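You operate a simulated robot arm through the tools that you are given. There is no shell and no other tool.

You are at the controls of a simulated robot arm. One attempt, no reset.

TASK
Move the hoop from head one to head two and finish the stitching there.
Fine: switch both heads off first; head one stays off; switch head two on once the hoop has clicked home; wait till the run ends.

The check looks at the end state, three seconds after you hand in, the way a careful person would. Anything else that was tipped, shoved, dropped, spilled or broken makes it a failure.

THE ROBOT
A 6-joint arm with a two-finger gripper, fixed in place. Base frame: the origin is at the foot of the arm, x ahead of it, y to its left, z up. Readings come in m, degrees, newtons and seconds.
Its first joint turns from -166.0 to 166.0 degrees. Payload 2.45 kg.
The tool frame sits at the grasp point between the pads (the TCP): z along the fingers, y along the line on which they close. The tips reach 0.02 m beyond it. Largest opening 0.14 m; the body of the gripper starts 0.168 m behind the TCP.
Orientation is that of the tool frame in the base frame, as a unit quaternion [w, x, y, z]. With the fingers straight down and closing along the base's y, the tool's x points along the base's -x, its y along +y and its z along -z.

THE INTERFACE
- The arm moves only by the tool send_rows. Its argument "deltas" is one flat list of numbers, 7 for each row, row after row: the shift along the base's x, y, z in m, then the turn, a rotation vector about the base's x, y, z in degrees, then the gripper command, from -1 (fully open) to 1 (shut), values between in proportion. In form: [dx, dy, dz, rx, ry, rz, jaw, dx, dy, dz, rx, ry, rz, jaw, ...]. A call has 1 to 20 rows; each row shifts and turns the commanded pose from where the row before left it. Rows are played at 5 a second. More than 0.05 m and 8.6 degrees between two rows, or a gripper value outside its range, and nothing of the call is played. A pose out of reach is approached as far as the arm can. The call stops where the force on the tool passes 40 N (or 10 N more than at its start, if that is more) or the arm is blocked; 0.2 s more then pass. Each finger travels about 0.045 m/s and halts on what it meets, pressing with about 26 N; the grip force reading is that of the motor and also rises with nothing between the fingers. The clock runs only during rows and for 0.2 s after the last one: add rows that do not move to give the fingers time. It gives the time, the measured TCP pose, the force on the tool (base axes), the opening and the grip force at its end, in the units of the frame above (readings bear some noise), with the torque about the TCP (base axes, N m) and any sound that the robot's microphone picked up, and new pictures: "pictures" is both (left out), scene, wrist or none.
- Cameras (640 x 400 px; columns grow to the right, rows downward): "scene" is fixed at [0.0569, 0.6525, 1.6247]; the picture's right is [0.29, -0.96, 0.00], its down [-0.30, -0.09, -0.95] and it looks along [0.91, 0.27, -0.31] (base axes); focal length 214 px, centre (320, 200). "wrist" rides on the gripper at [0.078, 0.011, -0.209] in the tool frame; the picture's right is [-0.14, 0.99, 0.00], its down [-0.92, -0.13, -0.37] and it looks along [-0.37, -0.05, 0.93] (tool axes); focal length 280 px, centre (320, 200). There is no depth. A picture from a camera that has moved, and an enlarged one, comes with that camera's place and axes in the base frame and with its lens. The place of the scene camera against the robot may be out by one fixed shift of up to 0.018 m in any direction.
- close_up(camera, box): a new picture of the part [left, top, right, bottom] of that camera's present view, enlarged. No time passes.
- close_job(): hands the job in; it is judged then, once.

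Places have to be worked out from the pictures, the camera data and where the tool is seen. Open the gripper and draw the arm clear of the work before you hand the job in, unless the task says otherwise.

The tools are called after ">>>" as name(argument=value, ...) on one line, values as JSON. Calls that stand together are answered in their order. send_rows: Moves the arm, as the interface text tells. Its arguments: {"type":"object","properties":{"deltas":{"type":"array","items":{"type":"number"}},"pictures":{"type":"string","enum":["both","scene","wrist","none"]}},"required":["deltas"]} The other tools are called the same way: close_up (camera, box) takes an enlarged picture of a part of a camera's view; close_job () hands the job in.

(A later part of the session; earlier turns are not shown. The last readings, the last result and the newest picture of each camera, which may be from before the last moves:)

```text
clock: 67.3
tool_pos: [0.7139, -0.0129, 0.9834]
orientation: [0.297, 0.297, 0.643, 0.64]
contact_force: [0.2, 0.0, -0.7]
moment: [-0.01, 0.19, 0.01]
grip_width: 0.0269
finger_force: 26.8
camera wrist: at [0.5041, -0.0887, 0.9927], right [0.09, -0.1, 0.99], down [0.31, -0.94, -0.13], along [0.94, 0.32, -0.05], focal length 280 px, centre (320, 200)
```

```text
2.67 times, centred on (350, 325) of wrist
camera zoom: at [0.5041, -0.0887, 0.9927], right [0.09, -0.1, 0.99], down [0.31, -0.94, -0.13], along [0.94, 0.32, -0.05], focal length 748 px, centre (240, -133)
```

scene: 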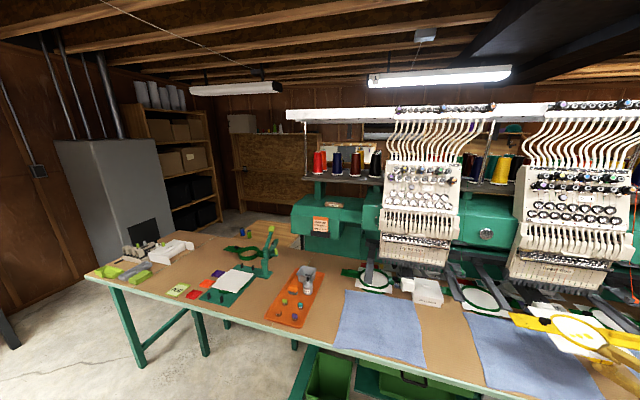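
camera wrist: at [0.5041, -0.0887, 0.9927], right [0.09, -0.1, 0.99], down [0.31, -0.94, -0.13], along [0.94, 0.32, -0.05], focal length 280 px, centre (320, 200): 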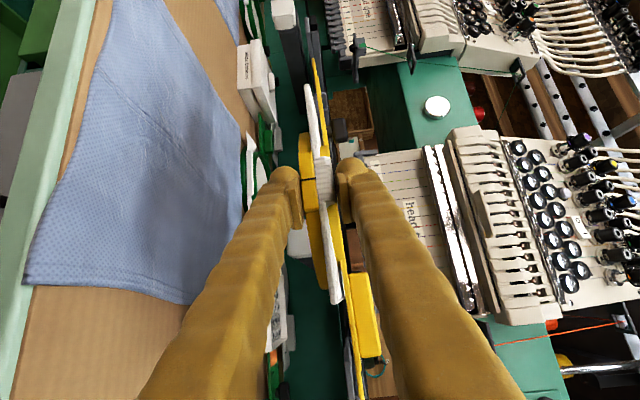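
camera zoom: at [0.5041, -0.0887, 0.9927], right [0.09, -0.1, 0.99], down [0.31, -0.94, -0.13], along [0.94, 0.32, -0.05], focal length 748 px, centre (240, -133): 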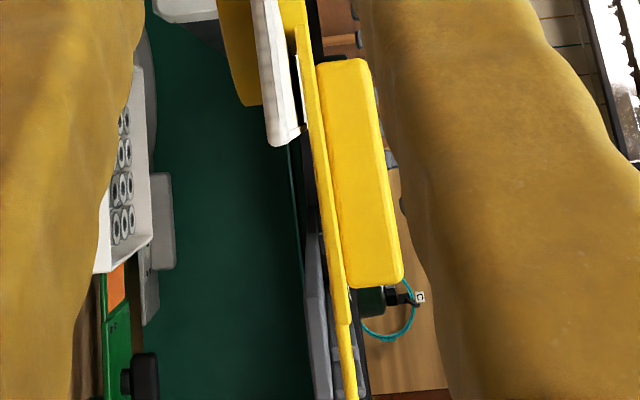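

The bar ends line up with head two's arms in both views. I'll advance onto the ledges in small steps, watching force.

>>> send_rows(deltas=[0.01, 0, 0, 0, 0, 0, 1, 0.01, 0, 0, 0, 0, 0, 1, 0.01, 0, 0, 0, 0, 0, 1, 0.01, 0, 0, 0, 0, 0, 1, 0.01, 0, 0, 0, 0, 0, 1, 0.01, 0, 0, 0, 0, 0, 1], pictures="wrist")

>>> close_up(camera="scene", box=[480, 250, 640, 350])

>>> close_up(camera="wrist", box=[240, 50, 400, 150])

>>> close_up(camera="wrist", box=[270, 250, 430, 400])

```text
clock: 68.7
tool_pos: [0.7755, -0.013, 0.9827]
orientation: [0.298, 0.297, 0.642, 0.641]
contact_force: [-0.7, -0.1, -1.9]
moment: [-0.02, 0.15, 0.0]
grip_width: 0.0266
finger_force: 25.7
camera wrist: at [0.5647, -0.0886, 0.9934], right [0.09, -0.1, 0.99], down [0.31, -0.94, -0.13], along [0.95, 0.32, -0.05], focal length 280 px, centre (320, 200)
```

wrist: 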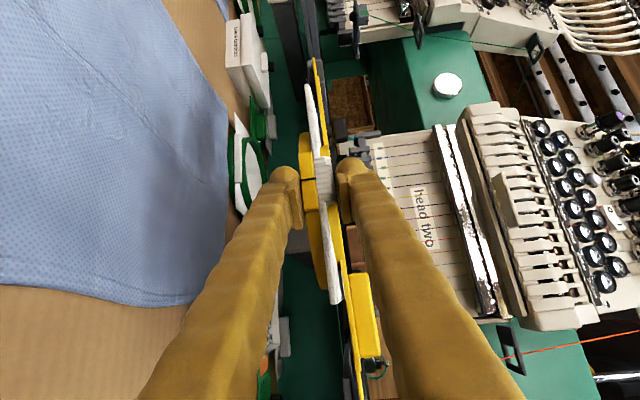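

```text
4.00 times, centred on (560, 300) of scene
camera zoom: at [0.0569, 0.6525, 1.6247], right [0.29, -0.96, 0.0], down [-0.3, -0.09, -0.95], along [0.91, 0.27, -0.31], focal length 858 px, centre (-640, -200)
```

zoom: 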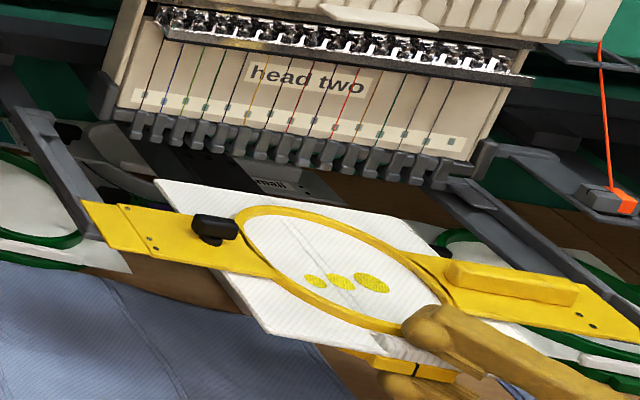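

```text
4.00 times, centred on (320, 100) of wrist
camera zoom: at [0.5647, -0.0886, 0.9934], right [0.09, -0.1, 0.99], down [0.31, -0.94, -0.13], along [0.95, 0.32, -0.05], focal length 1122 px, centre (320, 600)
```

zoom: 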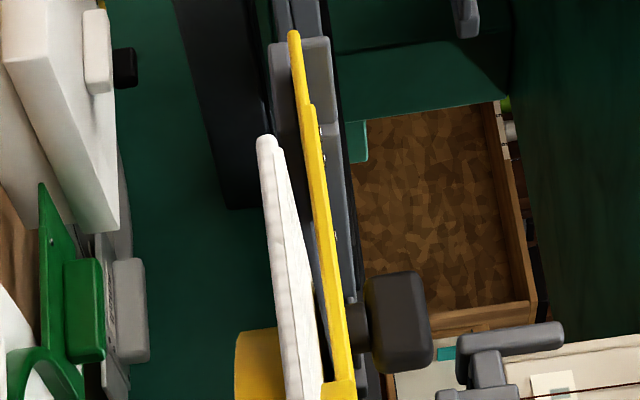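

```text
2.67 times, centred on (350, 325) of wrist
camera zoom: at [0.5647, -0.0886, 0.9934], right [0.09, -0.1, 0.99], down [0.31, -0.94, -0.13], along [0.95, 0.32, -0.05], focal length 748 px, centre (240, -133)
```

zoom: 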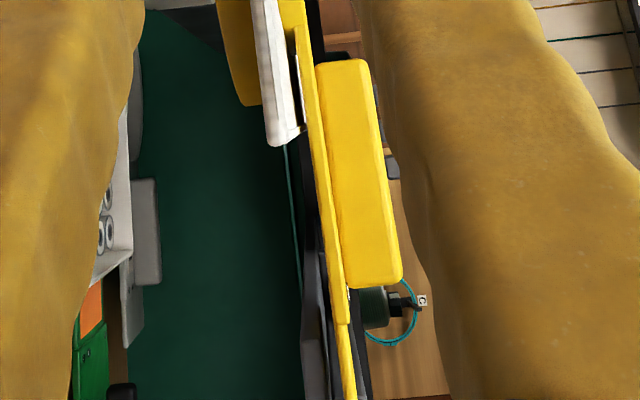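

The bar is on both ledges with no resistance. I'll continue to about 0.03 m short of home.

>>> send_rows(deltas=[0.01, 0, 0, 0, 0, 0, 1, 0.01, 0, 0, 0, 0, 0, 1, 0.01, 0, 0, 0, 0, 0, 1, 0.01, 0, 0, 0, 0, 0, 1, 0.01, 0, 0, 0, 0, 0, 1, 0.01, 0, 0, 0, 0, 0, 1, 0.01, 0, 0, 0, 0, 0, 1, 0.01, 0, 0, 0, 0, 0, 1, 0.007, 0, 0, 0, 0, 0, 1], pictures="wrist")

>>> close_up(camera="scene", box=[480, 250, 640, 350])

>>> close_up(camera="wrist", box=[220, 100, 420, 225])

```text
clock: 70.7
tool_pos: [0.8602, -0.0116, 0.9834]
orientation: [0.298, 0.296, 0.643, 0.641]
contact_force: [-5.2, 1.6, -2.0]
moment: [-0.08, 0.11, -0.47]
grip_width: 0.0267
finger_force: 26.7
camera wrist: at [0.6507, -0.0883, 0.9931], right [0.09, -0.1, 0.99], down [0.31, -0.94, -0.13], along [0.94, 0.32, -0.05], focal length 280 px, centre (320, 200)
```

wrist: 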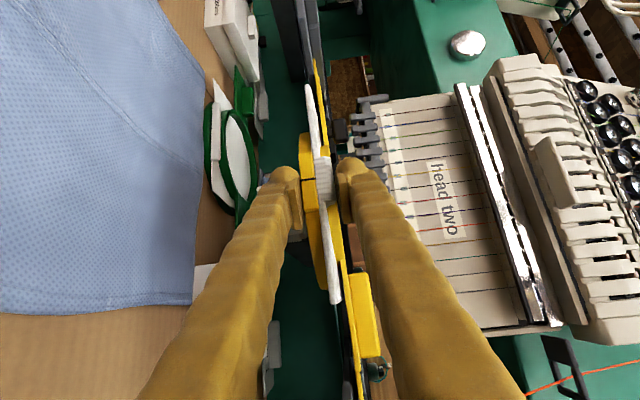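

```text
4.00 times, centred on (560, 300) of scene
camera zoom: at [0.0569, 0.6525, 1.6247], right [0.29, -0.96, 0.0], down [-0.3, -0.09, -0.95], along [0.91, 0.27, -0.31], focal length 858 px, centre (-640, -200)
```

zoom: 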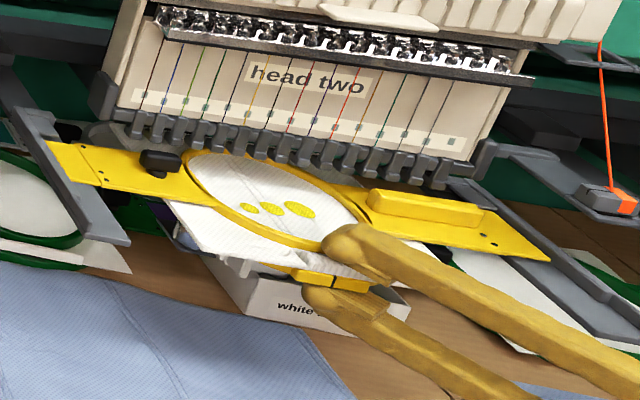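

```text
3.20 times, centred on (320, 162) of wrist
camera zoom: at [0.6507, -0.0883, 0.9931], right [0.09, -0.1, 0.99], down [0.31, -0.94, -0.13], along [0.94, 0.32, -0.05], focal length 897 px, centre (320, 320)
```

zoom: 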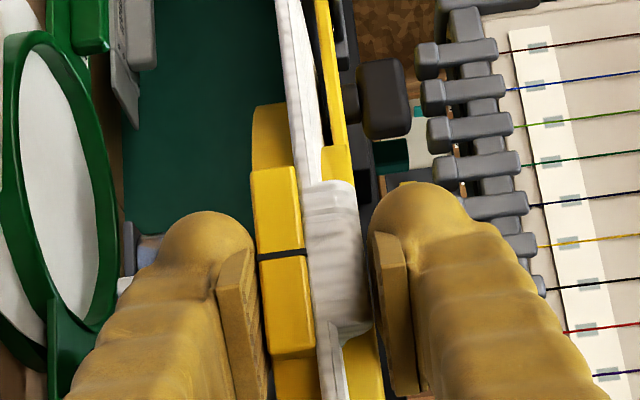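

There is light rubbing on the -y side (about 5 N), with the guide nudging the hoop toward +y. I'll give 1.5 mm in +y and continue slowly.

>>> send_rows(deltas=[-0.002, 0.0015, 0, 0, 0, 0, 1, 0.004, 0, 0, 0, 0, 0, 1, 0.004, 0, 0, 0, 0, 0, 1, 0, 0, 0, 0, 0, 0, 1], pictures="none")

>>> send_rows(deltas=[0.004, 0, 0, 0, 0, 0, 1, 0.004, 0, 0, 0, 0, 0, 1, 0, 0, 0, 0, 0, 0, 1], pictures="none")

```text
clock: 71.7
tool_pos: [0.8676, -0.0109, 0.9831]
orientation: [0.297, 0.297, 0.643, 0.641]
contact_force: [-3.4, 1.5, -1.5]
moment: [-0.01, 0.1, -0.39]
grip_width: 0.0269
finger_force: 25.8
```

```text
clock: 72.5
tool_pos: [0.8756, -0.0102, 0.9837]
orientation: [0.296, 0.296, 0.643, 0.641]
contact_force: [-13.6, 27.1, -5.2]
moment: [0.05, 0.18, 0.39]
grip_width: 0.0269
finger_force: 25.9
```

A sideways force of 27 N appeared, so something is interfering. I'll stop and look before going further.

>>> close_up(camera="wrist", box=[220, 100, 420, 225])

>>> close_up(camera="scene", box=[520, 260, 600, 310])

>>> close_up(camera="scene", box=[480, 260, 560, 310])

>>> close_up(camera="scene", box=[560, 270, 640, 320])

>>> close_up(camera="wrist", box=[290, 240, 450, 400])

>>> close_up(camera="wrist", box=[260, 20, 420, 120])

```text
3.20 times, centred on (320, 162) of wrist
camera zoom: at [0.6649, -0.0859, 0.9929], right [0.09, -0.1, 0.99], down [0.32, -0.94, -0.13], along [0.94, 0.33, -0.05], focal length 897 px, centre (320, 320)
```

zoom: 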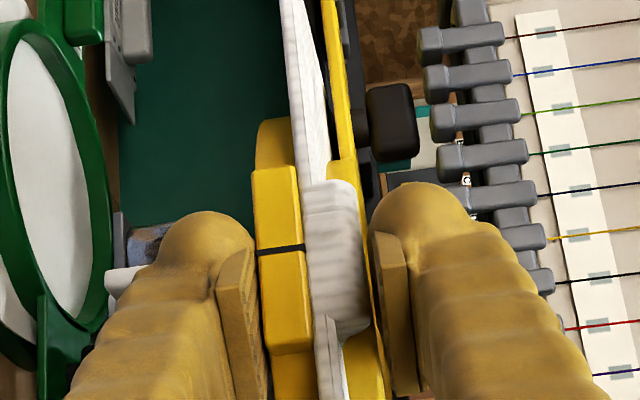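

```text
8.00 times, centred on (560, 285) of scene
camera zoom: at [0.0569, 0.6525, 1.6247], right [0.29, -0.96, 0.0], down [-0.3, -0.09, -0.95], along [0.91, 0.27, -0.31], focal length 1716 px, centre (-1600, -480)
```

zoom: 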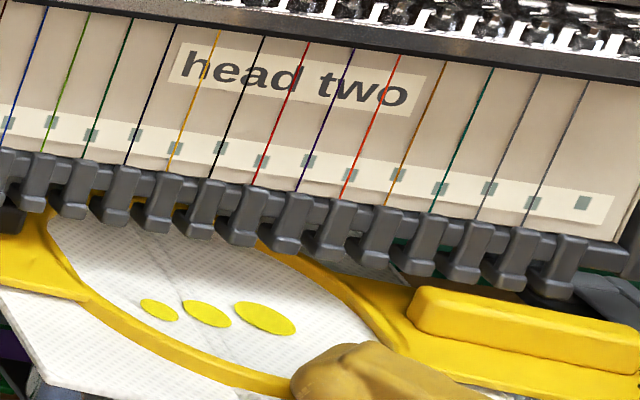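

```text
8.00 times, centred on (520, 285) of scene
camera zoom: at [0.0569, 0.6525, 1.6247], right [0.29, -0.96, 0.0], down [-0.3, -0.09, -0.95], along [0.91, 0.27, -0.31], focal length 1716 px, centre (-1280, -480)
```

zoom: 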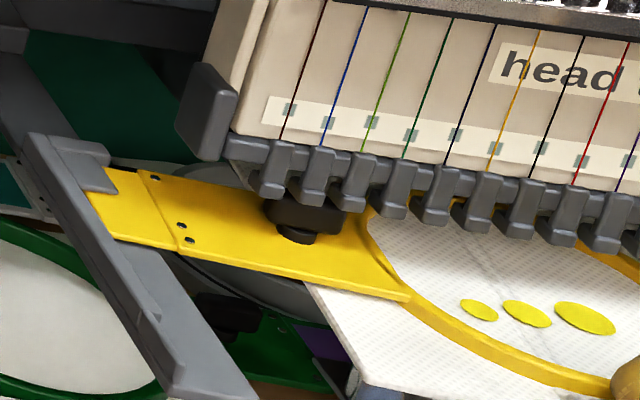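

```text
8.00 times, centred on (600, 295) of scene
camera zoom: at [0.0569, 0.6525, 1.6247], right [0.29, -0.96, 0.0], down [-0.3, -0.09, -0.95], along [0.91, 0.27, -0.31], focal length 1716 px, centre (-1920, -560)
```

zoom: 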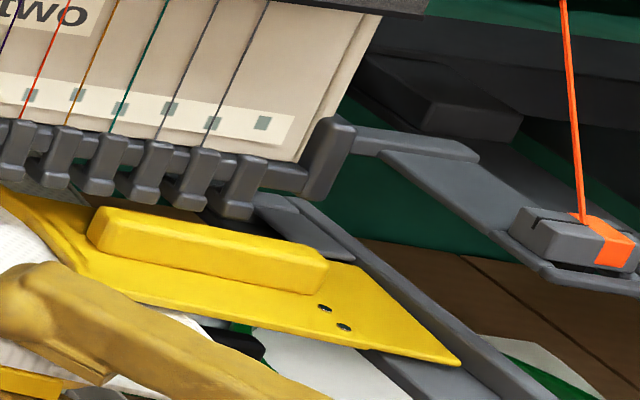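

```text
2.50 times, centred on (370, 320) of wrist
camera zoom: at [0.6649, -0.0859, 0.9929], right [0.09, -0.1, 0.99], down [0.32, -0.94, -0.13], along [0.94, 0.33, -0.05], focal length 701 px, centre (195, -100)
```

zoom: 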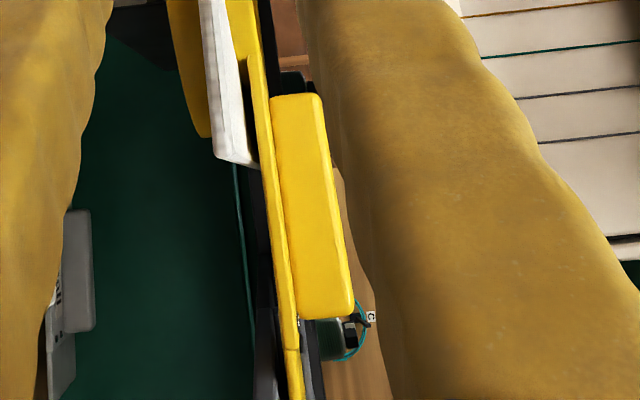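

```text
4.00 times, centred on (340, 70) of wrist
camera zoom: at [0.6649, -0.0859, 0.9929], right [0.09, -0.1, 0.99], down [0.32, -0.94, -0.13], along [0.94, 0.33, -0.05], focal length 1122 px, centre (240, 720)
```

zoom: 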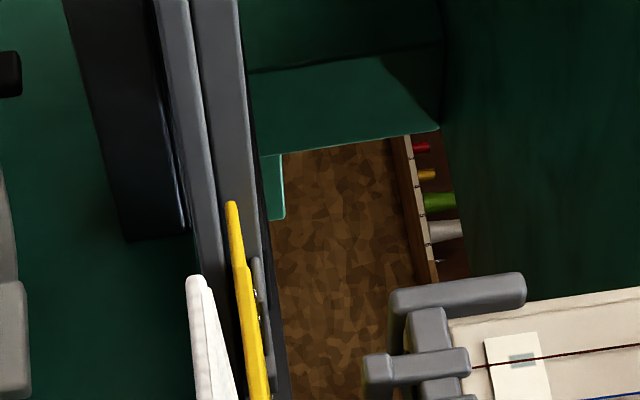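

The right (-y) end of the bar has caught at the clip while the left end advanced. The hoop has turned about 4° clockwise inside the pads. I'll back off 15 mm, rotate the tool +4° to square the hoop again, settle it onto the ledges, and look.

>>> send_rows(deltas=[-0.005, 0, 0, 0, 0, 0, 1, -0.005, 0, 0, 0, 0, 0, 1, -0.005, 0, 0, 0, 0, 2, 1, 0, 0, 0, 0, 0, 2, 1, 0, 0, -0.0005, 0, 0, 0, 1, 0, 0, 0, 0, 0, 0, 1], pictures="wrist")

>>> close_up(camera="wrist", box=[220, 100, 420, 225])

>>> close_up(camera="scene", box=[490, 260, 554, 300])

>>> close_up(camera="scene", box=[576, 275, 640, 325])

>>> close_up(camera="scene", box=[480, 250, 640, 350])

```text
clock: 73.9
tool_pos: [0.86, -0.0104, 0.9834]
orientation: [0.275, 0.274, 0.653, 0.651]
contact_force: [-1.3, -8.3, -2.1]
moment: [-0.04, 0.17, -0.47]
grip_width: 0.0266
finger_force: 25.9
camera wrist: at [0.6561, -0.1016, 0.9925], right [0.1, -0.1, 0.99], down [0.38, -0.92, -0.13], along [0.92, 0.39, -0.05], focal length 280 px, centre (320, 200)
```

wrist: 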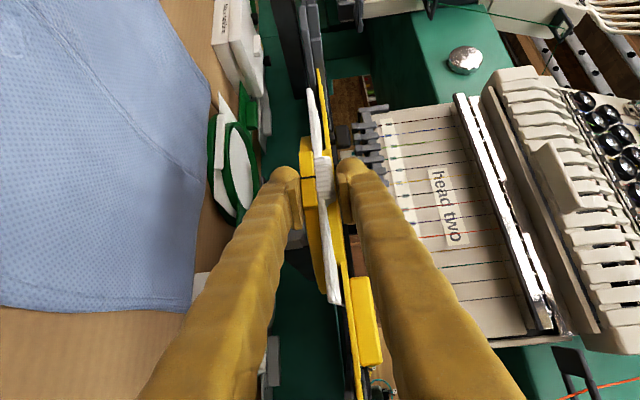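

```text
3.20 times, centred on (320, 162) of wrist
camera zoom: at [0.6561, -0.1016, 0.9925], right [0.1, -0.1, 0.99], down [0.38, -0.92, -0.13], along [0.92, 0.39, -0.05], focal length 897 px, centre (320, 320)
```

zoom: 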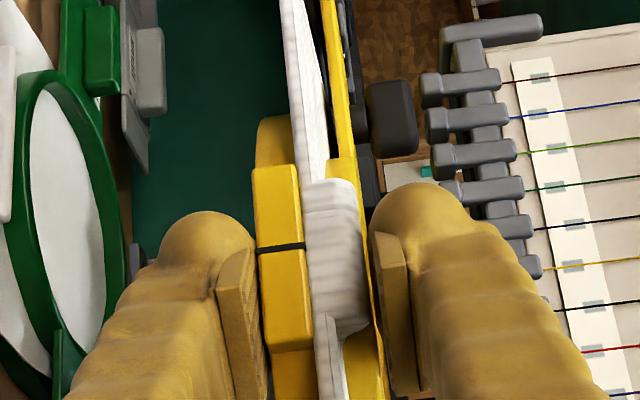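

```text
10.00 times, centred on (522, 280) of scene
camera zoom: at [0.0569, 0.6525, 1.6247], right [0.29, -0.96, 0.0], down [-0.3, -0.09, -0.95], along [0.91, 0.27, -0.31], focal length 2145 px, centre (-1700, -600)
```

zoom: 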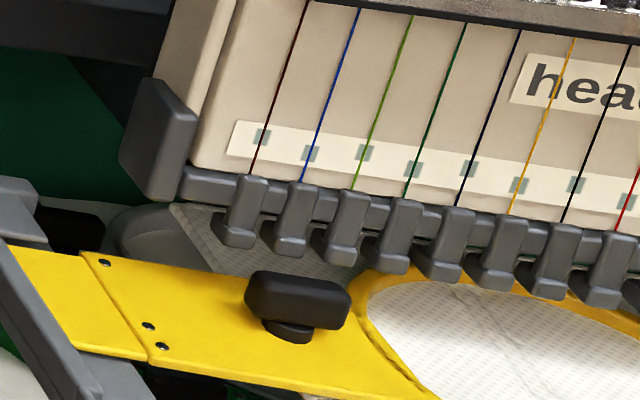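

```text
8.00 times, centred on (608, 300) of scene
camera zoom: at [0.0569, 0.6525, 1.6247], right [0.29, -0.96, 0.0], down [-0.3, -0.09, -0.95], along [0.91, 0.27, -0.31], focal length 1716 px, centre (-1984, -600)
```

zoom: 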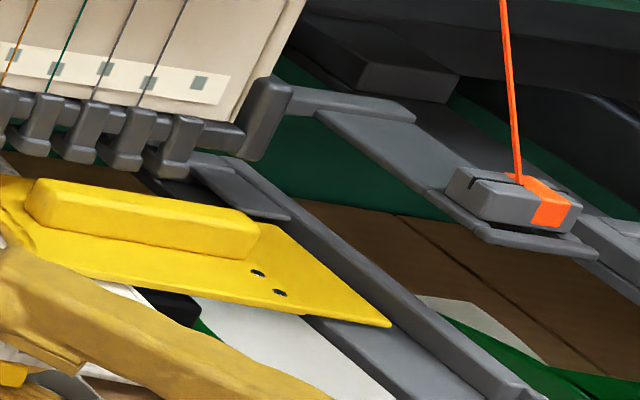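

```text
4.00 times, centred on (560, 300) of scene
camera zoom: at [0.0569, 0.6525, 1.6247], right [0.29, -0.96, 0.0], down [-0.3, -0.09, -0.95], along [0.91, 0.27, -0.31], focal length 858 px, centre (-640, -200)
```

zoom: 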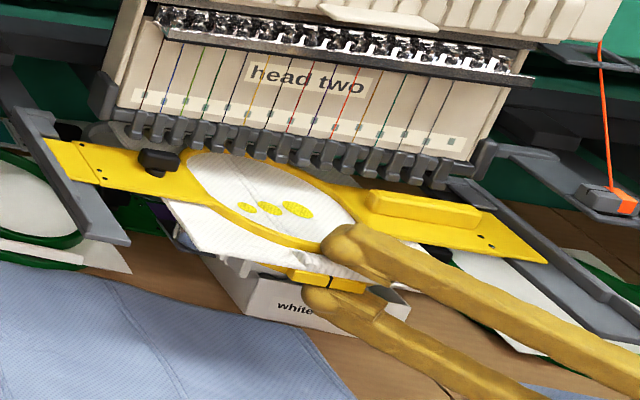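

The hoop is square again, but it floats about 1.5 mm above the ledges (the gripper still carries its weight), and it is slightly too far +y. The right end is likely hitting the clip's front lip instead of sliding under it. I'll back off 10 mm, shift -2 mm in y and lower until the ledges carry it.

>>> send_rows(deltas=[-0.005, -0.001, 0, 0, 0, 0, 1, -0.005, -0.001, 0, 0, 0, 0, 1, 0, 0, -0.001, 0, 0, 0, 1, 0, 0, 0, 0, 0, 0, 1], pictures="none")

>>> send_rows(deltas=[0, 0, -0.001, 0, 0, 0, 1, 0, 0, 0, 0, 0, 0, 1], pictures="none")

```text
clock: 74.9
tool_pos: [0.8515, -0.0126, 0.9823]
orientation: [0.276, 0.274, 0.652, 0.651]
contact_force: [0.4, 0.2, -1.5]
moment: [0.0, 0.18, 0.02]
grip_width: 0.0265
finger_force: 26.1
```

```text
clock: 75.5
tool_pos: [0.85, -0.0136, 0.9812]
orientation: [0.275, 0.274, 0.652, 0.651]
contact_force: [0.0, -0.1, -1.4]
moment: [0.05, 0.16, -0.02]
grip_width: 0.0266
finger_force: 25.9
```

The weight is still on the gripper, so I'll keep lowering.

>>> send_rows(deltas=[0, 0, -0.001, 0, 0, 0, 1, 0, 0, 0, 0, 0, 0, 1], pictures="none")

>>> send_rows(deltas=[0, 0, -0.001, 0, 0, 0, 1, 0, 0, 0, 0, 0, 0, 1], pictures="wrist")

>>> close_up(camera="scene", box=[490, 260, 554, 300])

>>> close_up(camera="scene", box=[576, 275, 640, 325])

```text
clock: 76.1
tool_pos: [0.8499, -0.013, 0.9805]
orientation: [0.274, 0.275, 0.652, 0.651]
contact_force: [0.7, 1.0, 2.7]
moment: [0.05, -0.02, 0.06]
grip_width: 0.0265
finger_force: 25.9
```

```text
clock: 76.7
tool_pos: [0.8499, -0.0142, 0.9794]
orientation: [0.275, 0.274, 0.653, 0.651]
contact_force: [1.4, 0.6, 8.8]
moment: [0.03, -0.38, 0.01]
grip_width: 0.0266
finger_force: 26.0
camera wrist: at [0.6461, -0.1037, 0.989], right [0.1, -0.1, 0.99], down [0.38, -0.92, -0.13], along [0.92, 0.39, -0.05], focal length 280 px, centre (320, 200)
```

wrist: 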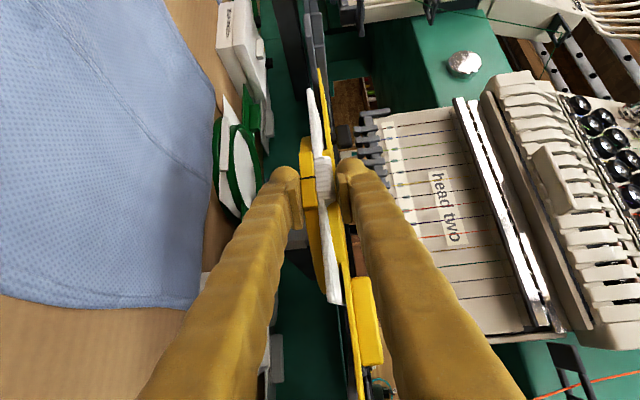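

```text
10.00 times, centred on (522, 280) of scene
camera zoom: at [0.0569, 0.6525, 1.6247], right [0.29, -0.96, 0.0], down [-0.3, -0.09, -0.95], along [0.91, 0.27, -0.31], focal length 2145 px, centre (-1700, -600)
```

zoom: 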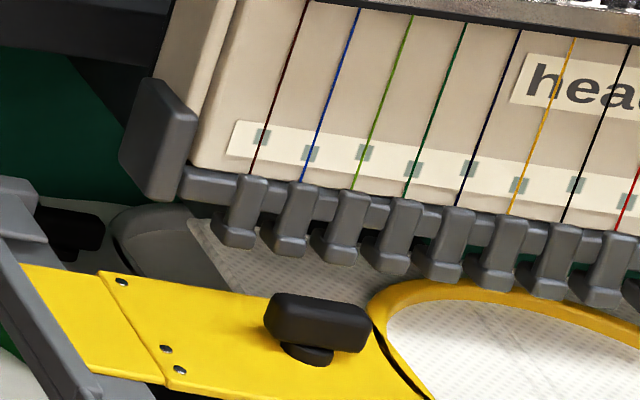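

```text
8.00 times, centred on (608, 300) of scene
camera zoom: at [0.0569, 0.6525, 1.6247], right [0.29, -0.96, 0.0], down [-0.3, -0.09, -0.95], along [0.91, 0.27, -0.31], focal length 1716 px, centre (-1984, -600)
```

zoom: 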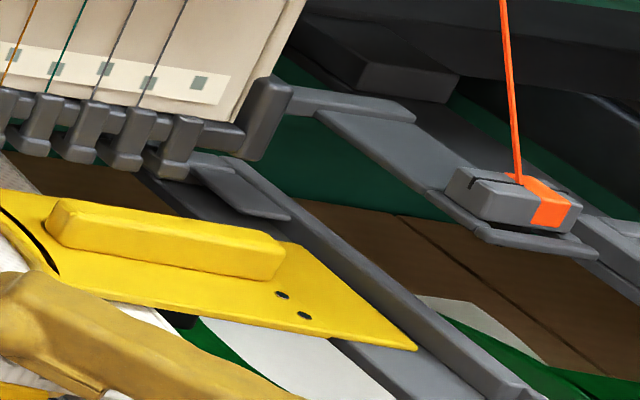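

The ledges now carry the hoop at TCP z ≈ 0.9805. I'll ease back 0.8 mm and push forward slowly again.

>>> send_rows(deltas=[0, 0, 0.0008, 0, 0, 0, 1, 0.004, 0, 0, 0, 0, 0, 1, 0.004, 0, 0, 0, 0, 0, 1, 0.004, 0, 0, 0, 0, 0, 1, 0, 0, 0, 0, 0, 0, 1], pictures="none")

>>> send_rows(deltas=[0.003, 0, 0, 0, 0, 0, 1, 0.003, 0, 0, 0, 0, 0, 1, 0, 0, 0, 0, 0, 0, 1], pictures="wrist")

>>> close_up(camera="scene", box=[576, 270, 640, 320])

>>> close_up(camera="scene", box=[480, 250, 640, 350])

```text
clock: 77.9
tool_pos: [0.8612, -0.0143, 0.9795]
orientation: [0.275, 0.274, 0.653, 0.65]
contact_force: [-2.5, 1.0, 2.5]
moment: [-0.04, -0.13, 0.03]
grip_width: 0.0265
finger_force: 25.9
```

```text
clock: 78.7
tool_pos: [0.8684, -0.0134, 0.9789]
orientation: [0.275, 0.274, 0.652, 0.651]
contact_force: [-0.7, 1.1, 1.0]
moment: [-0.03, 0.01, -0.02]
grip_width: 0.0264
finger_force: 26.1
camera wrist: at [0.6636, -0.1035, 0.9891], right [0.1, -0.1, 0.99], down [0.38, -0.92, -0.13], along [0.92, 0.39, -0.05], focal length 280 px, centre (320, 200)
```

wrist: 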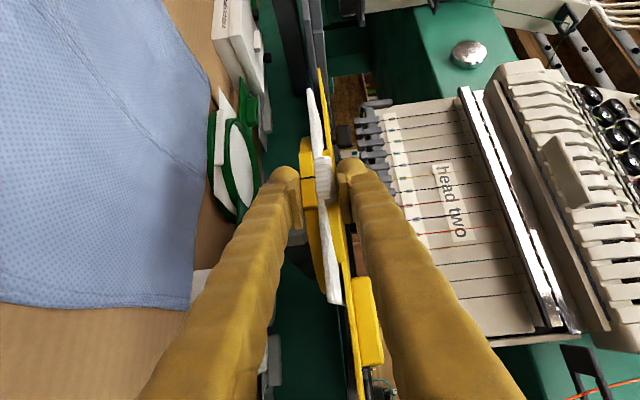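

```text
8.00 times, centred on (608, 295) of scene
camera zoom: at [0.0569, 0.6525, 1.6247], right [0.29, -0.96, 0.0], down [-0.3, -0.09, -0.95], along [0.91, 0.27, -0.31], focal length 1716 px, centre (-1984, -560)
```

zoom: 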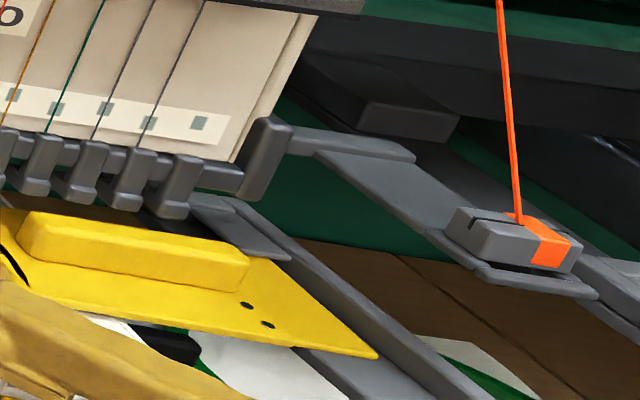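

```text
4.00 times, centred on (560, 300) of scene
camera zoom: at [0.0569, 0.6525, 1.6247], right [0.29, -0.96, 0.0], down [-0.3, -0.09, -0.95], along [0.91, 0.27, -0.31], focal length 858 px, centre (-640, -200)
```

zoom: 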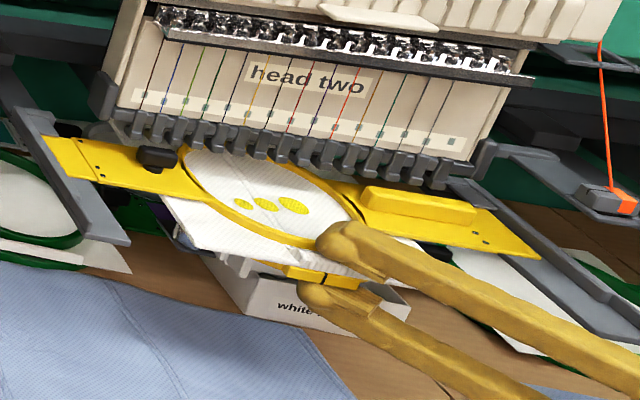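

It is sliding under both clips now with almost no force. I continue in 3 mm steps toward home, listening for the click.

>>> send_rows(deltas=[0.003, 0, 0.0003, 0, 0, 0, 1, 0.003, 0, 0.0003, 0, 0, 0, 1, 0.003, 0, 0, 0, 0, 0, 1, 0, 0, 0, 0, 0, 0, 1], pictures="none")

>>> send_rows(deltas=[0.003, 0, 0, 0, 0, 0, 1, 0.003, 0, 0, 0, 0, 0, 1, 0, 0, 0, 0, 0, 0, 1], pictures="none")

```text
clock: 79.7
tool_pos: [0.8774, -0.0123, 0.9799]
orientation: [0.275, 0.274, 0.652, 0.651]
contact_force: [0.0, 0.0, -1.6]
moment: [-0.04, 0.15, -0.04]
grip_width: 0.0267
finger_force: 25.5
```

```text
clock: 80.5
tool_pos: [0.8832, -0.0137, 0.9804]
orientation: [0.275, 0.274, 0.653, 0.651]
contact_force: [0.6, 0.2, -1.7]
moment: [-0.03, 0.17, 0.02]
grip_width: 0.0269
finger_force: 25.6
```

Still free at x = 0.883. I'll keep going in 2 mm steps.

>>> send_rows(deltas=[0.002, 0, 0, 0, 0, 0, 1, 0.002, 0, 0, 0, 0, 0, 1, 0.002, 0, 0, 0, 0, 0, 1, 0, 0, 0, 0, 0, 0, 1], pictures="none")

>>> send_rows(deltas=[0.002, 0, 0, 0, 0, 0, 1, 0.002, 0, 0, 0, 0, 0, 1, 0, 0, 0, 0, 0, 0, 1], pictures="wrist")

>>> close_up(camera="scene", box=[480, 250, 640, 350])

>>> close_up(camera="wrist", box=[220, 100, 420, 225])

```text
clock: 81.5
tool_pos: [0.89, -0.0126, 0.981]
orientation: [0.275, 0.274, 0.652, 0.652]
contact_force: [-0.3, -0.8, -1.8]
moment: [-0.01, 0.09, -0.04]
grip_width: 0.0265
finger_force: 26.1
```

```text
clock: 82.2
tool_pos: [0.8921, -0.0122, 0.98]
orientation: [0.274, 0.274, 0.652, 0.652]
contact_force: [-4.1, -0.3, 2.4]
moment: [0.08, -0.01, 0.08]
grip_width: 0.0264
finger_force: 26.1
stopped in row 3: the force on the tool passed its limit at 41 N (the readings are from after the stop); the commanded pose is now the measured one
camera wrist: at [0.6873, -0.1034, 0.9899], right [0.1, -0.1, 0.99], down [0.38, -0.92, -0.13], along [0.92, 0.39, -0.05], focal length 280 px, centre (320, 200)
```

wrist: 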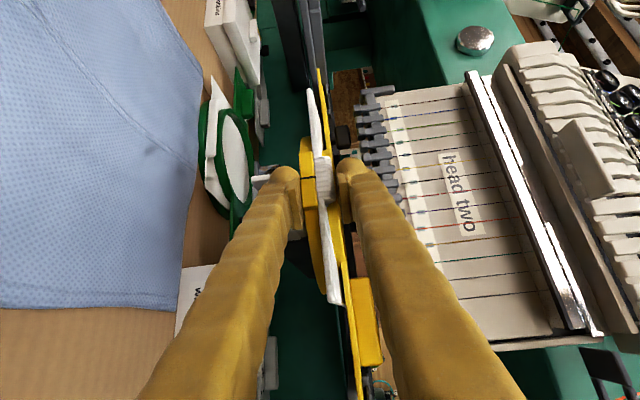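

```text
4.00 times, centred on (560, 300) of scene
camera zoom: at [0.0569, 0.6525, 1.6247], right [0.29, -0.96, 0.0], down [-0.3, -0.09, -0.95], along [0.91, 0.27, -0.31], focal length 858 px, centre (-640, -200)
```

zoom: 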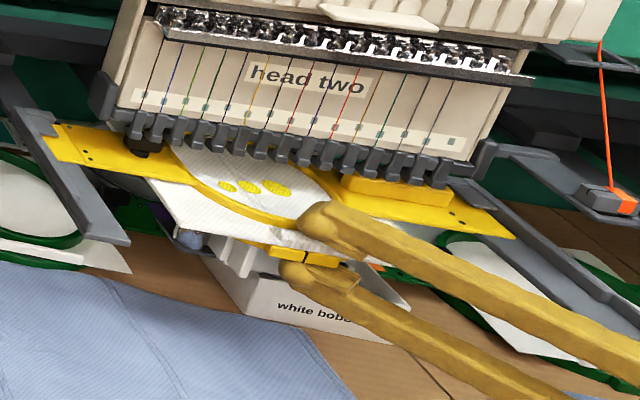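

```text
3.20 times, centred on (320, 162) of wrist
camera zoom: at [0.6873, -0.1034, 0.9899], right [0.1, -0.1, 0.99], down [0.38, -0.92, -0.13], along [0.92, 0.39, -0.05], focal length 897 px, centre (320, 320)
```

zoom: 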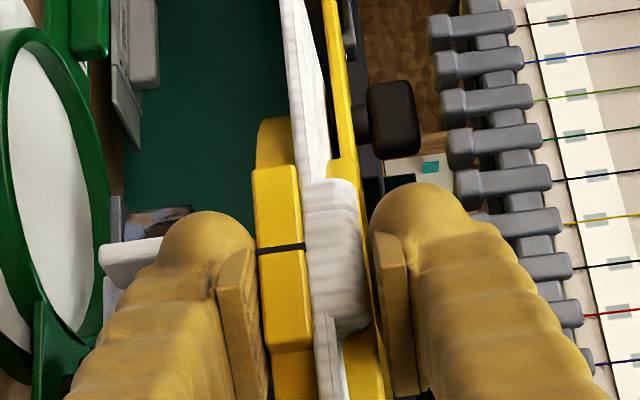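

The push met a firm stop (41 N peak) at x = 0.892. The bar's front corners now measure x ≈ 0.949, matching the seated position at head one. I'll zoom in on both clips to see whether it is fully home.

>>> close_up(camera="scene", box=[480, 255, 544, 295])

>>> close_up(camera="scene", box=[576, 270, 640, 320])

>>> close_up(camera="scene", box=[530, 280, 594, 320])

>>> close_up(camera="wrist", box=[290, 40, 370, 120])

```text
10.00 times, centred on (512, 275) of scene
camera zoom: at [0.0569, 0.6525, 1.6247], right [0.29, -0.96, 0.0], down [-0.3, -0.09, -0.95], along [0.91, 0.27, -0.31], focal length 2145 px, centre (-1600, -550)
```

zoom: 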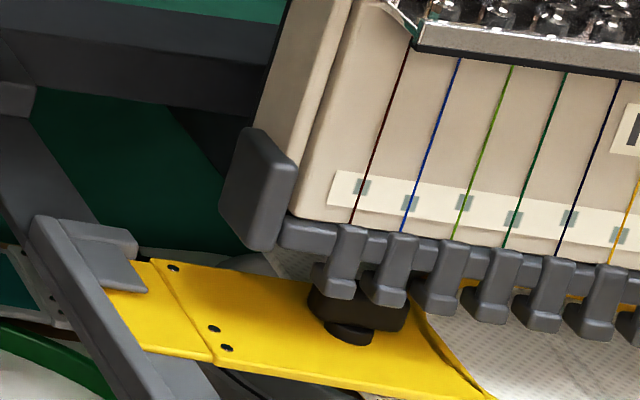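

```text
8.00 times, centred on (608, 295) of scene
camera zoom: at [0.0569, 0.6525, 1.6247], right [0.29, -0.96, 0.0], down [-0.3, -0.09, -0.95], along [0.91, 0.27, -0.31], focal length 1716 px, centre (-1984, -560)
```

zoom: 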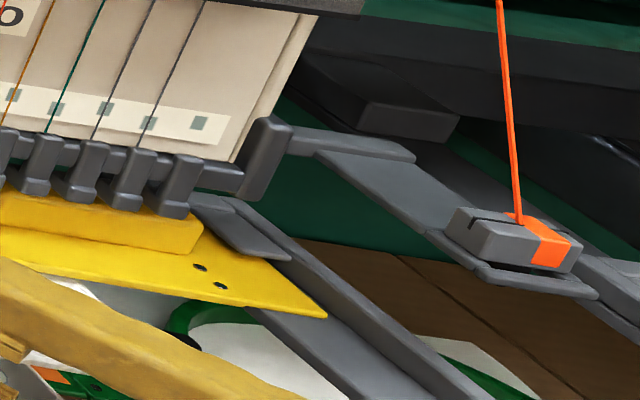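

```text
10.00 times, centred on (562, 300) of scene
camera zoom: at [0.0569, 0.6525, 1.6247], right [0.29, -0.96, 0.0], down [-0.3, -0.09, -0.95], along [0.91, 0.27, -0.31], focal length 2145 px, centre (-2100, -800)
```

zoom: 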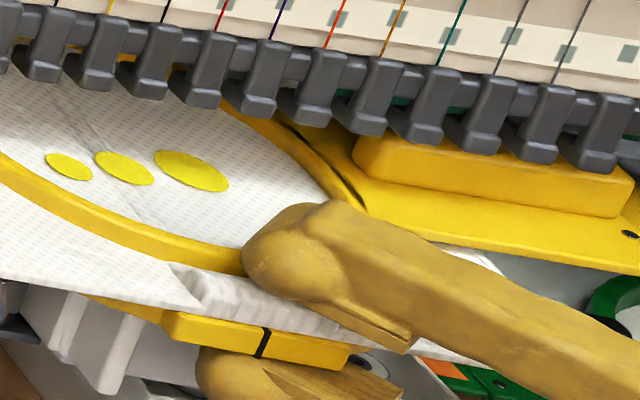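

```text
5.00 times, centred on (330, 80) of wrist
camera zoom: at [0.6873, -0.1034, 0.9899], right [0.1, -0.1, 0.99], down [0.38, -0.92, -0.13], along [0.92, 0.39, -0.05], focal length 1402 px, centre (270, 800)
```

zoom: 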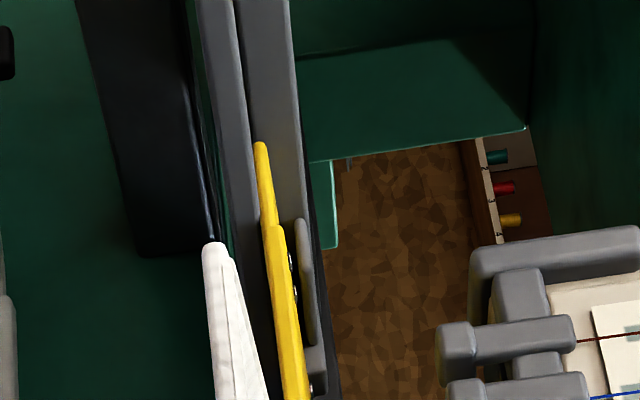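

Both bar ends are under their clips and look home. I'll give one more gentle push to be sure the detent has clicked.

>>> send_rows(deltas=[0.001, 0, 0, 0, 0, 0, 1, 0.001, 0, 0, 0, 0, 0, 1, 0.001, 0, 0, 0, 0, 0, 1, 0.001, 0, 0, 0, 0, 0, 1], pictures="none")

```text
clock: 82.8
tool_pos: [0.8914, -0.0133, 0.9809]
orientation: [0.273, 0.274, 0.652, 0.652]
contact_force: [-5.1, -0.6, 4.8]
moment: [0.05, 0.04, 0.1]
grip_width: 0.0264
finger_force: 25.8
stopped in row 2: the force on the tool passed its limit at 42 N (the readings are from after the stop); the commanded pose is now the measured one
```

It is firmly against a stop, but I can't yet tell the hoop's own stop from the lower finger touching the bobbin lever. I'll open the fingers, back out along the tool axis and inspect from the front.

>>> send_rows(deltas=[-0.0005, 0, 0, 0, 0, 0, 0.6, 0, 0, 0, 0, 0, 0, 0.4, 0, 0, 0, 0, 0, 0, 0.2, 0, 0, 0, 0, 0, 0, 0.0, 0, 0, 0, 0, 0, 0, 0.0, 0, 0, 0, 0, 0, 0, 0.0], pictures="wrist")

>>> close_up(camera="wrist", box=[220, 100, 420, 225])

>>> close_up(camera="scene", box=[530, 280, 594, 320])

```text
clock: 84.2
tool_pos: [0.8912, -0.0124, 0.9797]
orientation: [0.273, 0.276, 0.653, 0.651]
contact_force: [-0.4, 0.0, -0.3]
moment: [-0.01, 0.02, -0.01]
grip_width: 0.07
finger_force: 0.1
camera wrist: at [0.6874, -0.1034, 0.9899], right [0.1, -0.1, 0.99], down [0.38, -0.92, -0.13], along [0.92, 0.39, -0.05], focal length 280 px, centre (320, 200)
```

wrist: 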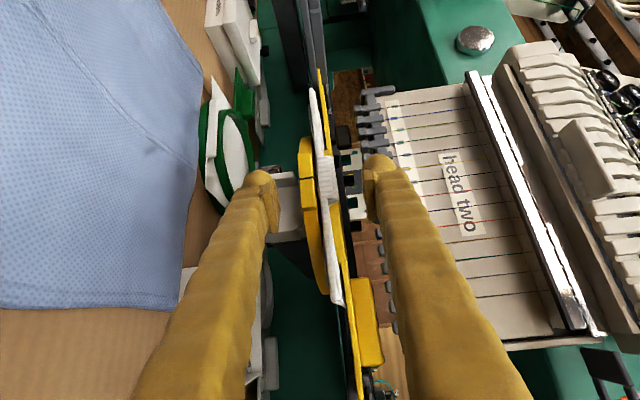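

```text
3.20 times, centred on (320, 162) of wrist
camera zoom: at [0.6874, -0.1034, 0.9899], right [0.1, -0.1, 0.99], down [0.38, -0.92, -0.13], along [0.92, 0.39, -0.05], focal length 897 px, centre (320, 320)
```

zoom: 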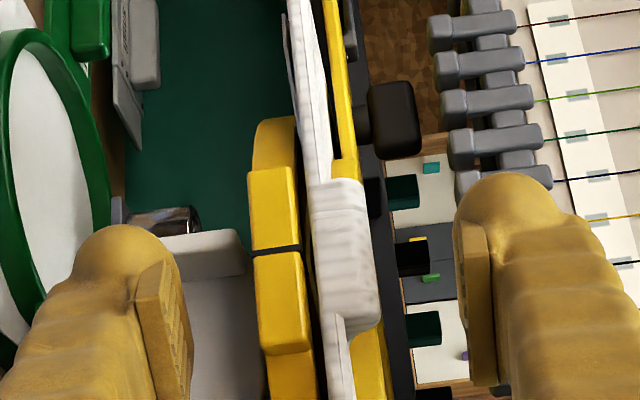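

```text
10.00 times, centred on (562, 300) of scene
camera zoom: at [0.0569, 0.6525, 1.6247], right [0.29, -0.96, 0.0], down [-0.3, -0.09, -0.95], along [0.91, 0.27, -0.31], focal length 2145 px, centre (-2100, -800)
```

zoom: 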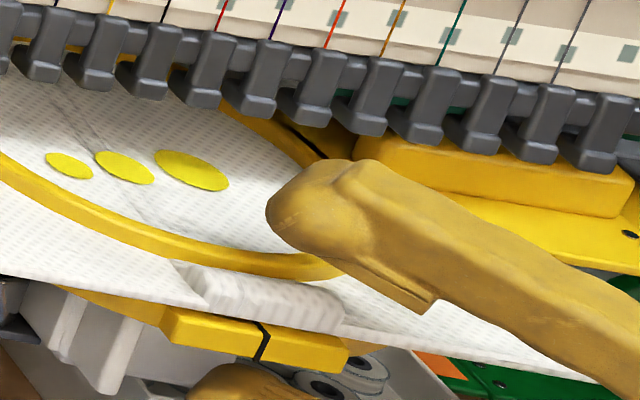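

The hoop stays in place when released. I'll back out, straighten the tool to yaw 0, and view it from the same relative pose I had at head one.

>>> send_rows(deltas=[-0.0213, -0.0213, 0, 0, 0, 0, 0, -0.0213, -0.0213, 0, 0, 0, 0, 0, -0.0213, -0.0213, 0, 0, 0, 0, 0, -0.0, 0.014, 0, 0, 0, -7.45, 0, 0, 0.014, 0, 0, 0, -7.45, 0, 0, 0.014, 0, 0, 0, -7.45, 0, 0, 0.014, 0, 0, 0, -7.45, 0, 0, 0.009, 0, 0, 0, -7.45, 0, 0, 0, 0, 0, 0, -7.45, 0, 0, 0, 0, 0, 0, 0, 0])

>>> close_up(camera="wrist", box=[220, 80, 420, 205])

>>> close_up(camera="scene", box=[490, 260, 618, 340])

```text
clock: 86.4
tool_pos: [0.8279, -0.0119, 0.9801]
orientation: [0.5, 0.503, 0.499, 0.498]
contact_force: [0.6, -0.4, 0.3]
moment: [0.0, -0.03, 0.02]
grip_width: 0.07
finger_force: 0.1
camera wrist: at [0.619, 0.0674, 0.9902], right [0.0, -0.14, 0.99], down [-0.37, -0.92, -0.13], along [0.93, -0.37, -0.05], focal length 280 px, centre (320, 200)
```

scene: 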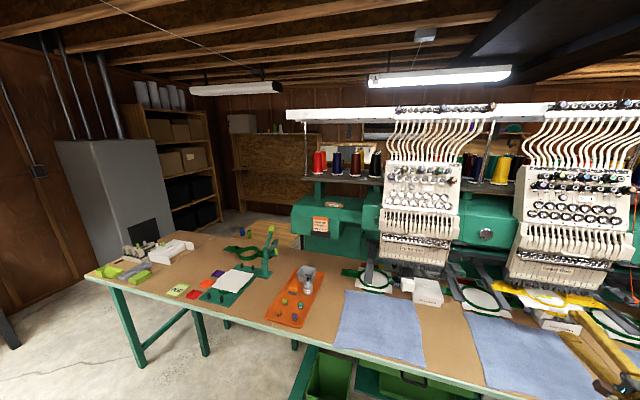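
wrist: 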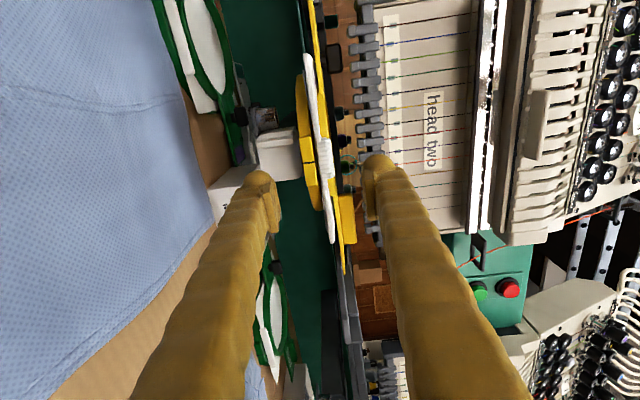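

```text
3.20 times, centred on (320, 142) of wrist
camera zoom: at [0.619, 0.0674, 0.9902], right [0.0, -0.14, 0.99], down [-0.37, -0.92, -0.13], along [0.93, -0.37, -0.05], focal length 897 px, centre (320, 384)
```

zoom: 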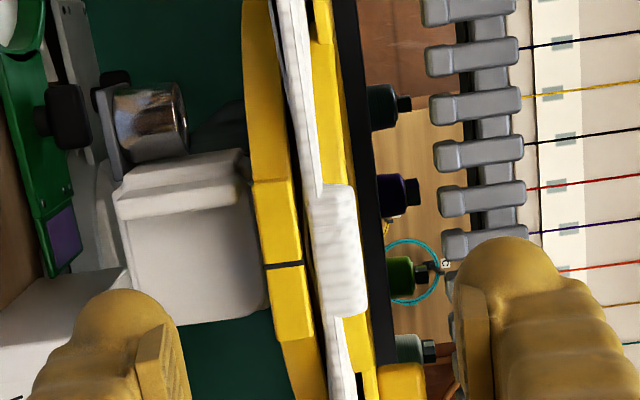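

```text
5.00 times, centred on (554, 300) of scene
camera zoom: at [0.0569, 0.6525, 1.6247], right [0.29, -0.96, 0.0], down [-0.3, -0.09, -0.95], along [0.91, 0.27, -0.31], focal length 1072 px, centre (-850, -300)
```

zoom: 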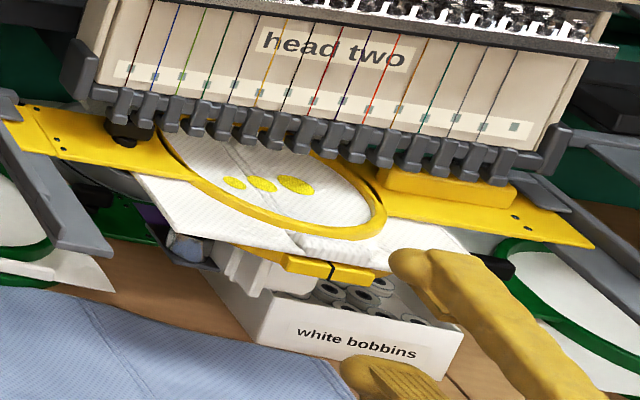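

The view matches head one's seated geometry within a few millimetres. To be sure it clicked, I'll close the fingers into a blunt pusher and press the clamp's front face at the centre line, just below the fabric.

>>> send_rows(deltas=[-0.01, 0.004, 0, 0, 0, 0, 1, -0.01, 0.004, 0, 0, 0, 0, 1, 0, 0.004, -0.01, 0, 0, 0, 1, 0, 0, -0.01, 0, 0, 0, 1, 0, 0, -0.009, 0, 0, 0, 1, 0, 0, 0, 0, 0, 0, 1])

>>> close_up(camera="wrist", box=[220, 80, 420, 205])

```text
clock: 87.8
tool_pos: [0.8114, 0.0013, 0.9507]
orientation: [0.5, 0.503, 0.499, 0.498]
contact_force: [-0.3, 0.8, -0.6]
moment: [0.02, -0.02, 0.01]
grip_width: 0.0001
finger_force: 25.7
out of reach, approached as far as the arm can: row 3
camera wrist: at [0.6038, 0.0796, 0.9612], right [0.0, -0.14, 0.99], down [-0.37, -0.92, -0.13], along [0.93, -0.37, -0.05], focal length 280 px, centre (320, 200)
```

scene: 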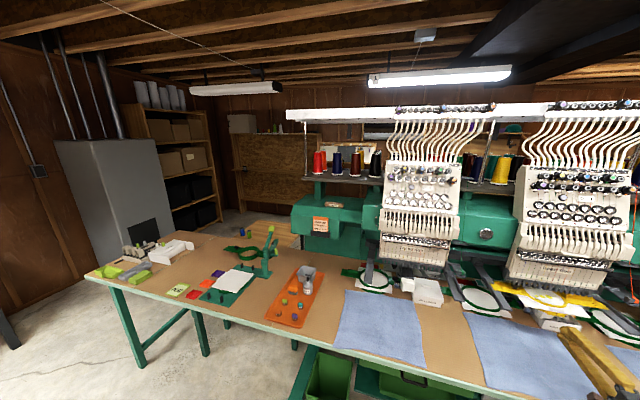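
wrist: 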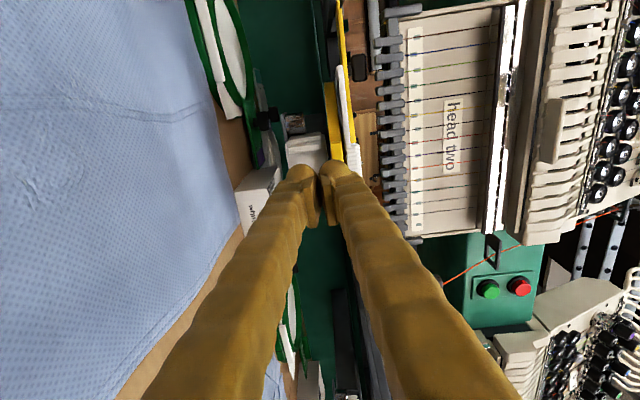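

```text
3.20 times, centred on (320, 142) of wrist
camera zoom: at [0.6038, 0.0796, 0.9612], right [0.0, -0.14, 0.99], down [-0.37, -0.92, -0.13], along [0.93, -0.37, -0.05], focal length 897 px, centre (320, 384)
```

zoom: 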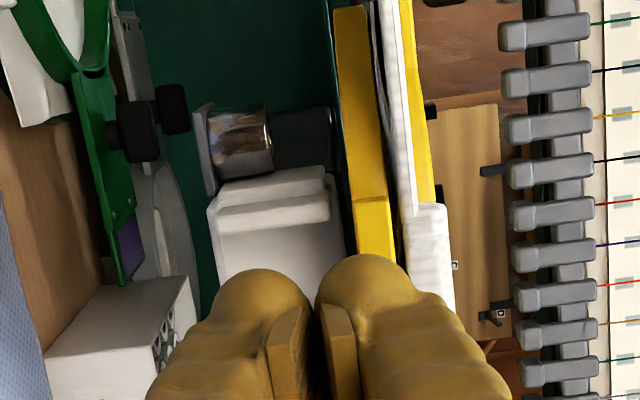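

The upper fingertip lines up with the clamp's front face. I'll advance and press gently.

>>> send_rows(deltas=[0.015, 0, 0, 0, 0, 0, 1, 0.015, 0, 0, 0, 0, 0, 1, 0.01, 0, 0, 0, 0, 0, 1, 0.004, 0, 0, 0, 0, 0, 1, 0.003, 0, 0, 0, 0, 0, 1, 0.002, 0, 0, 0, 0, 0, 1, 0.002, 0, 0, 0, 0, 0, 1, 0.002, 0, 0, 0, 0, 0, 1, 0.002, 0, 0, 0, 0, 0, 1, 0.002, 0, 0, 0, 0, 0, 1, 0.002, 0, 0, 0, 0, 0, 1], pictures="wrist")

>>> close_up(camera="scene", box=[490, 260, 618, 340])

>>> close_up(camera="wrist", box=[220, 80, 420, 205])

```text
clock: 90.2
tool_pos: [0.8699, 0.0007, 0.9508]
orientation: [0.5, 0.503, 0.499, 0.498]
contact_force: [-0.1, 0.2, -0.1]
moment: [0.01, 0.0, 0.02]
grip_width: 0.0001
finger_force: 25.8
camera wrist: at [0.6618, 0.0794, 0.9608], right [0.0, -0.14, 0.99], down [-0.37, -0.92, -0.13], along [0.93, -0.37, -0.05], focal length 280 px, centre (320, 200)
```

wrist: 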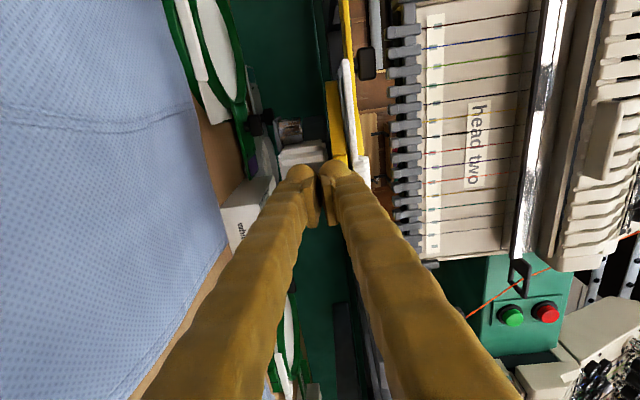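

```text
5.00 times, centred on (554, 300) of scene
camera zoom: at [0.0569, 0.6525, 1.6247], right [0.29, -0.96, 0.0], down [-0.3, -0.09, -0.95], along [0.91, 0.27, -0.31], focal length 1072 px, centre (-850, -300)
```

zoom: 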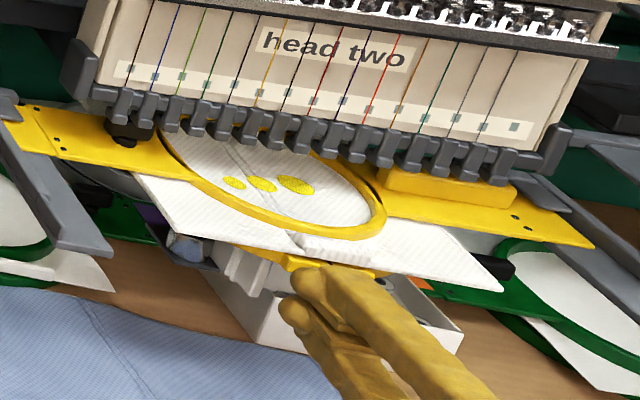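

```text
3.20 times, centred on (320, 142) of wrist
camera zoom: at [0.6618, 0.0794, 0.9608], right [0.0, -0.14, 0.99], down [-0.37, -0.92, -0.13], along [0.93, -0.37, -0.05], focal length 897 px, centre (320, 384)
```

zoom: 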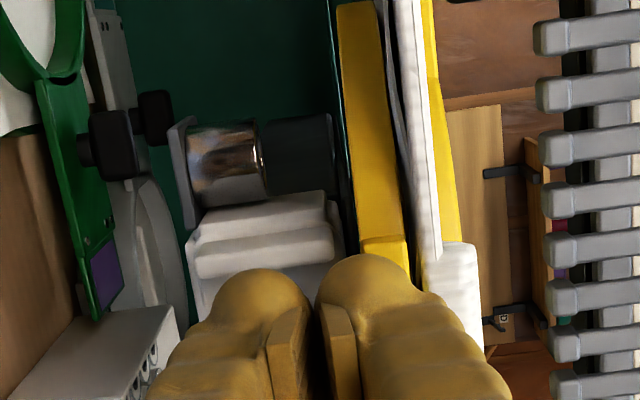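

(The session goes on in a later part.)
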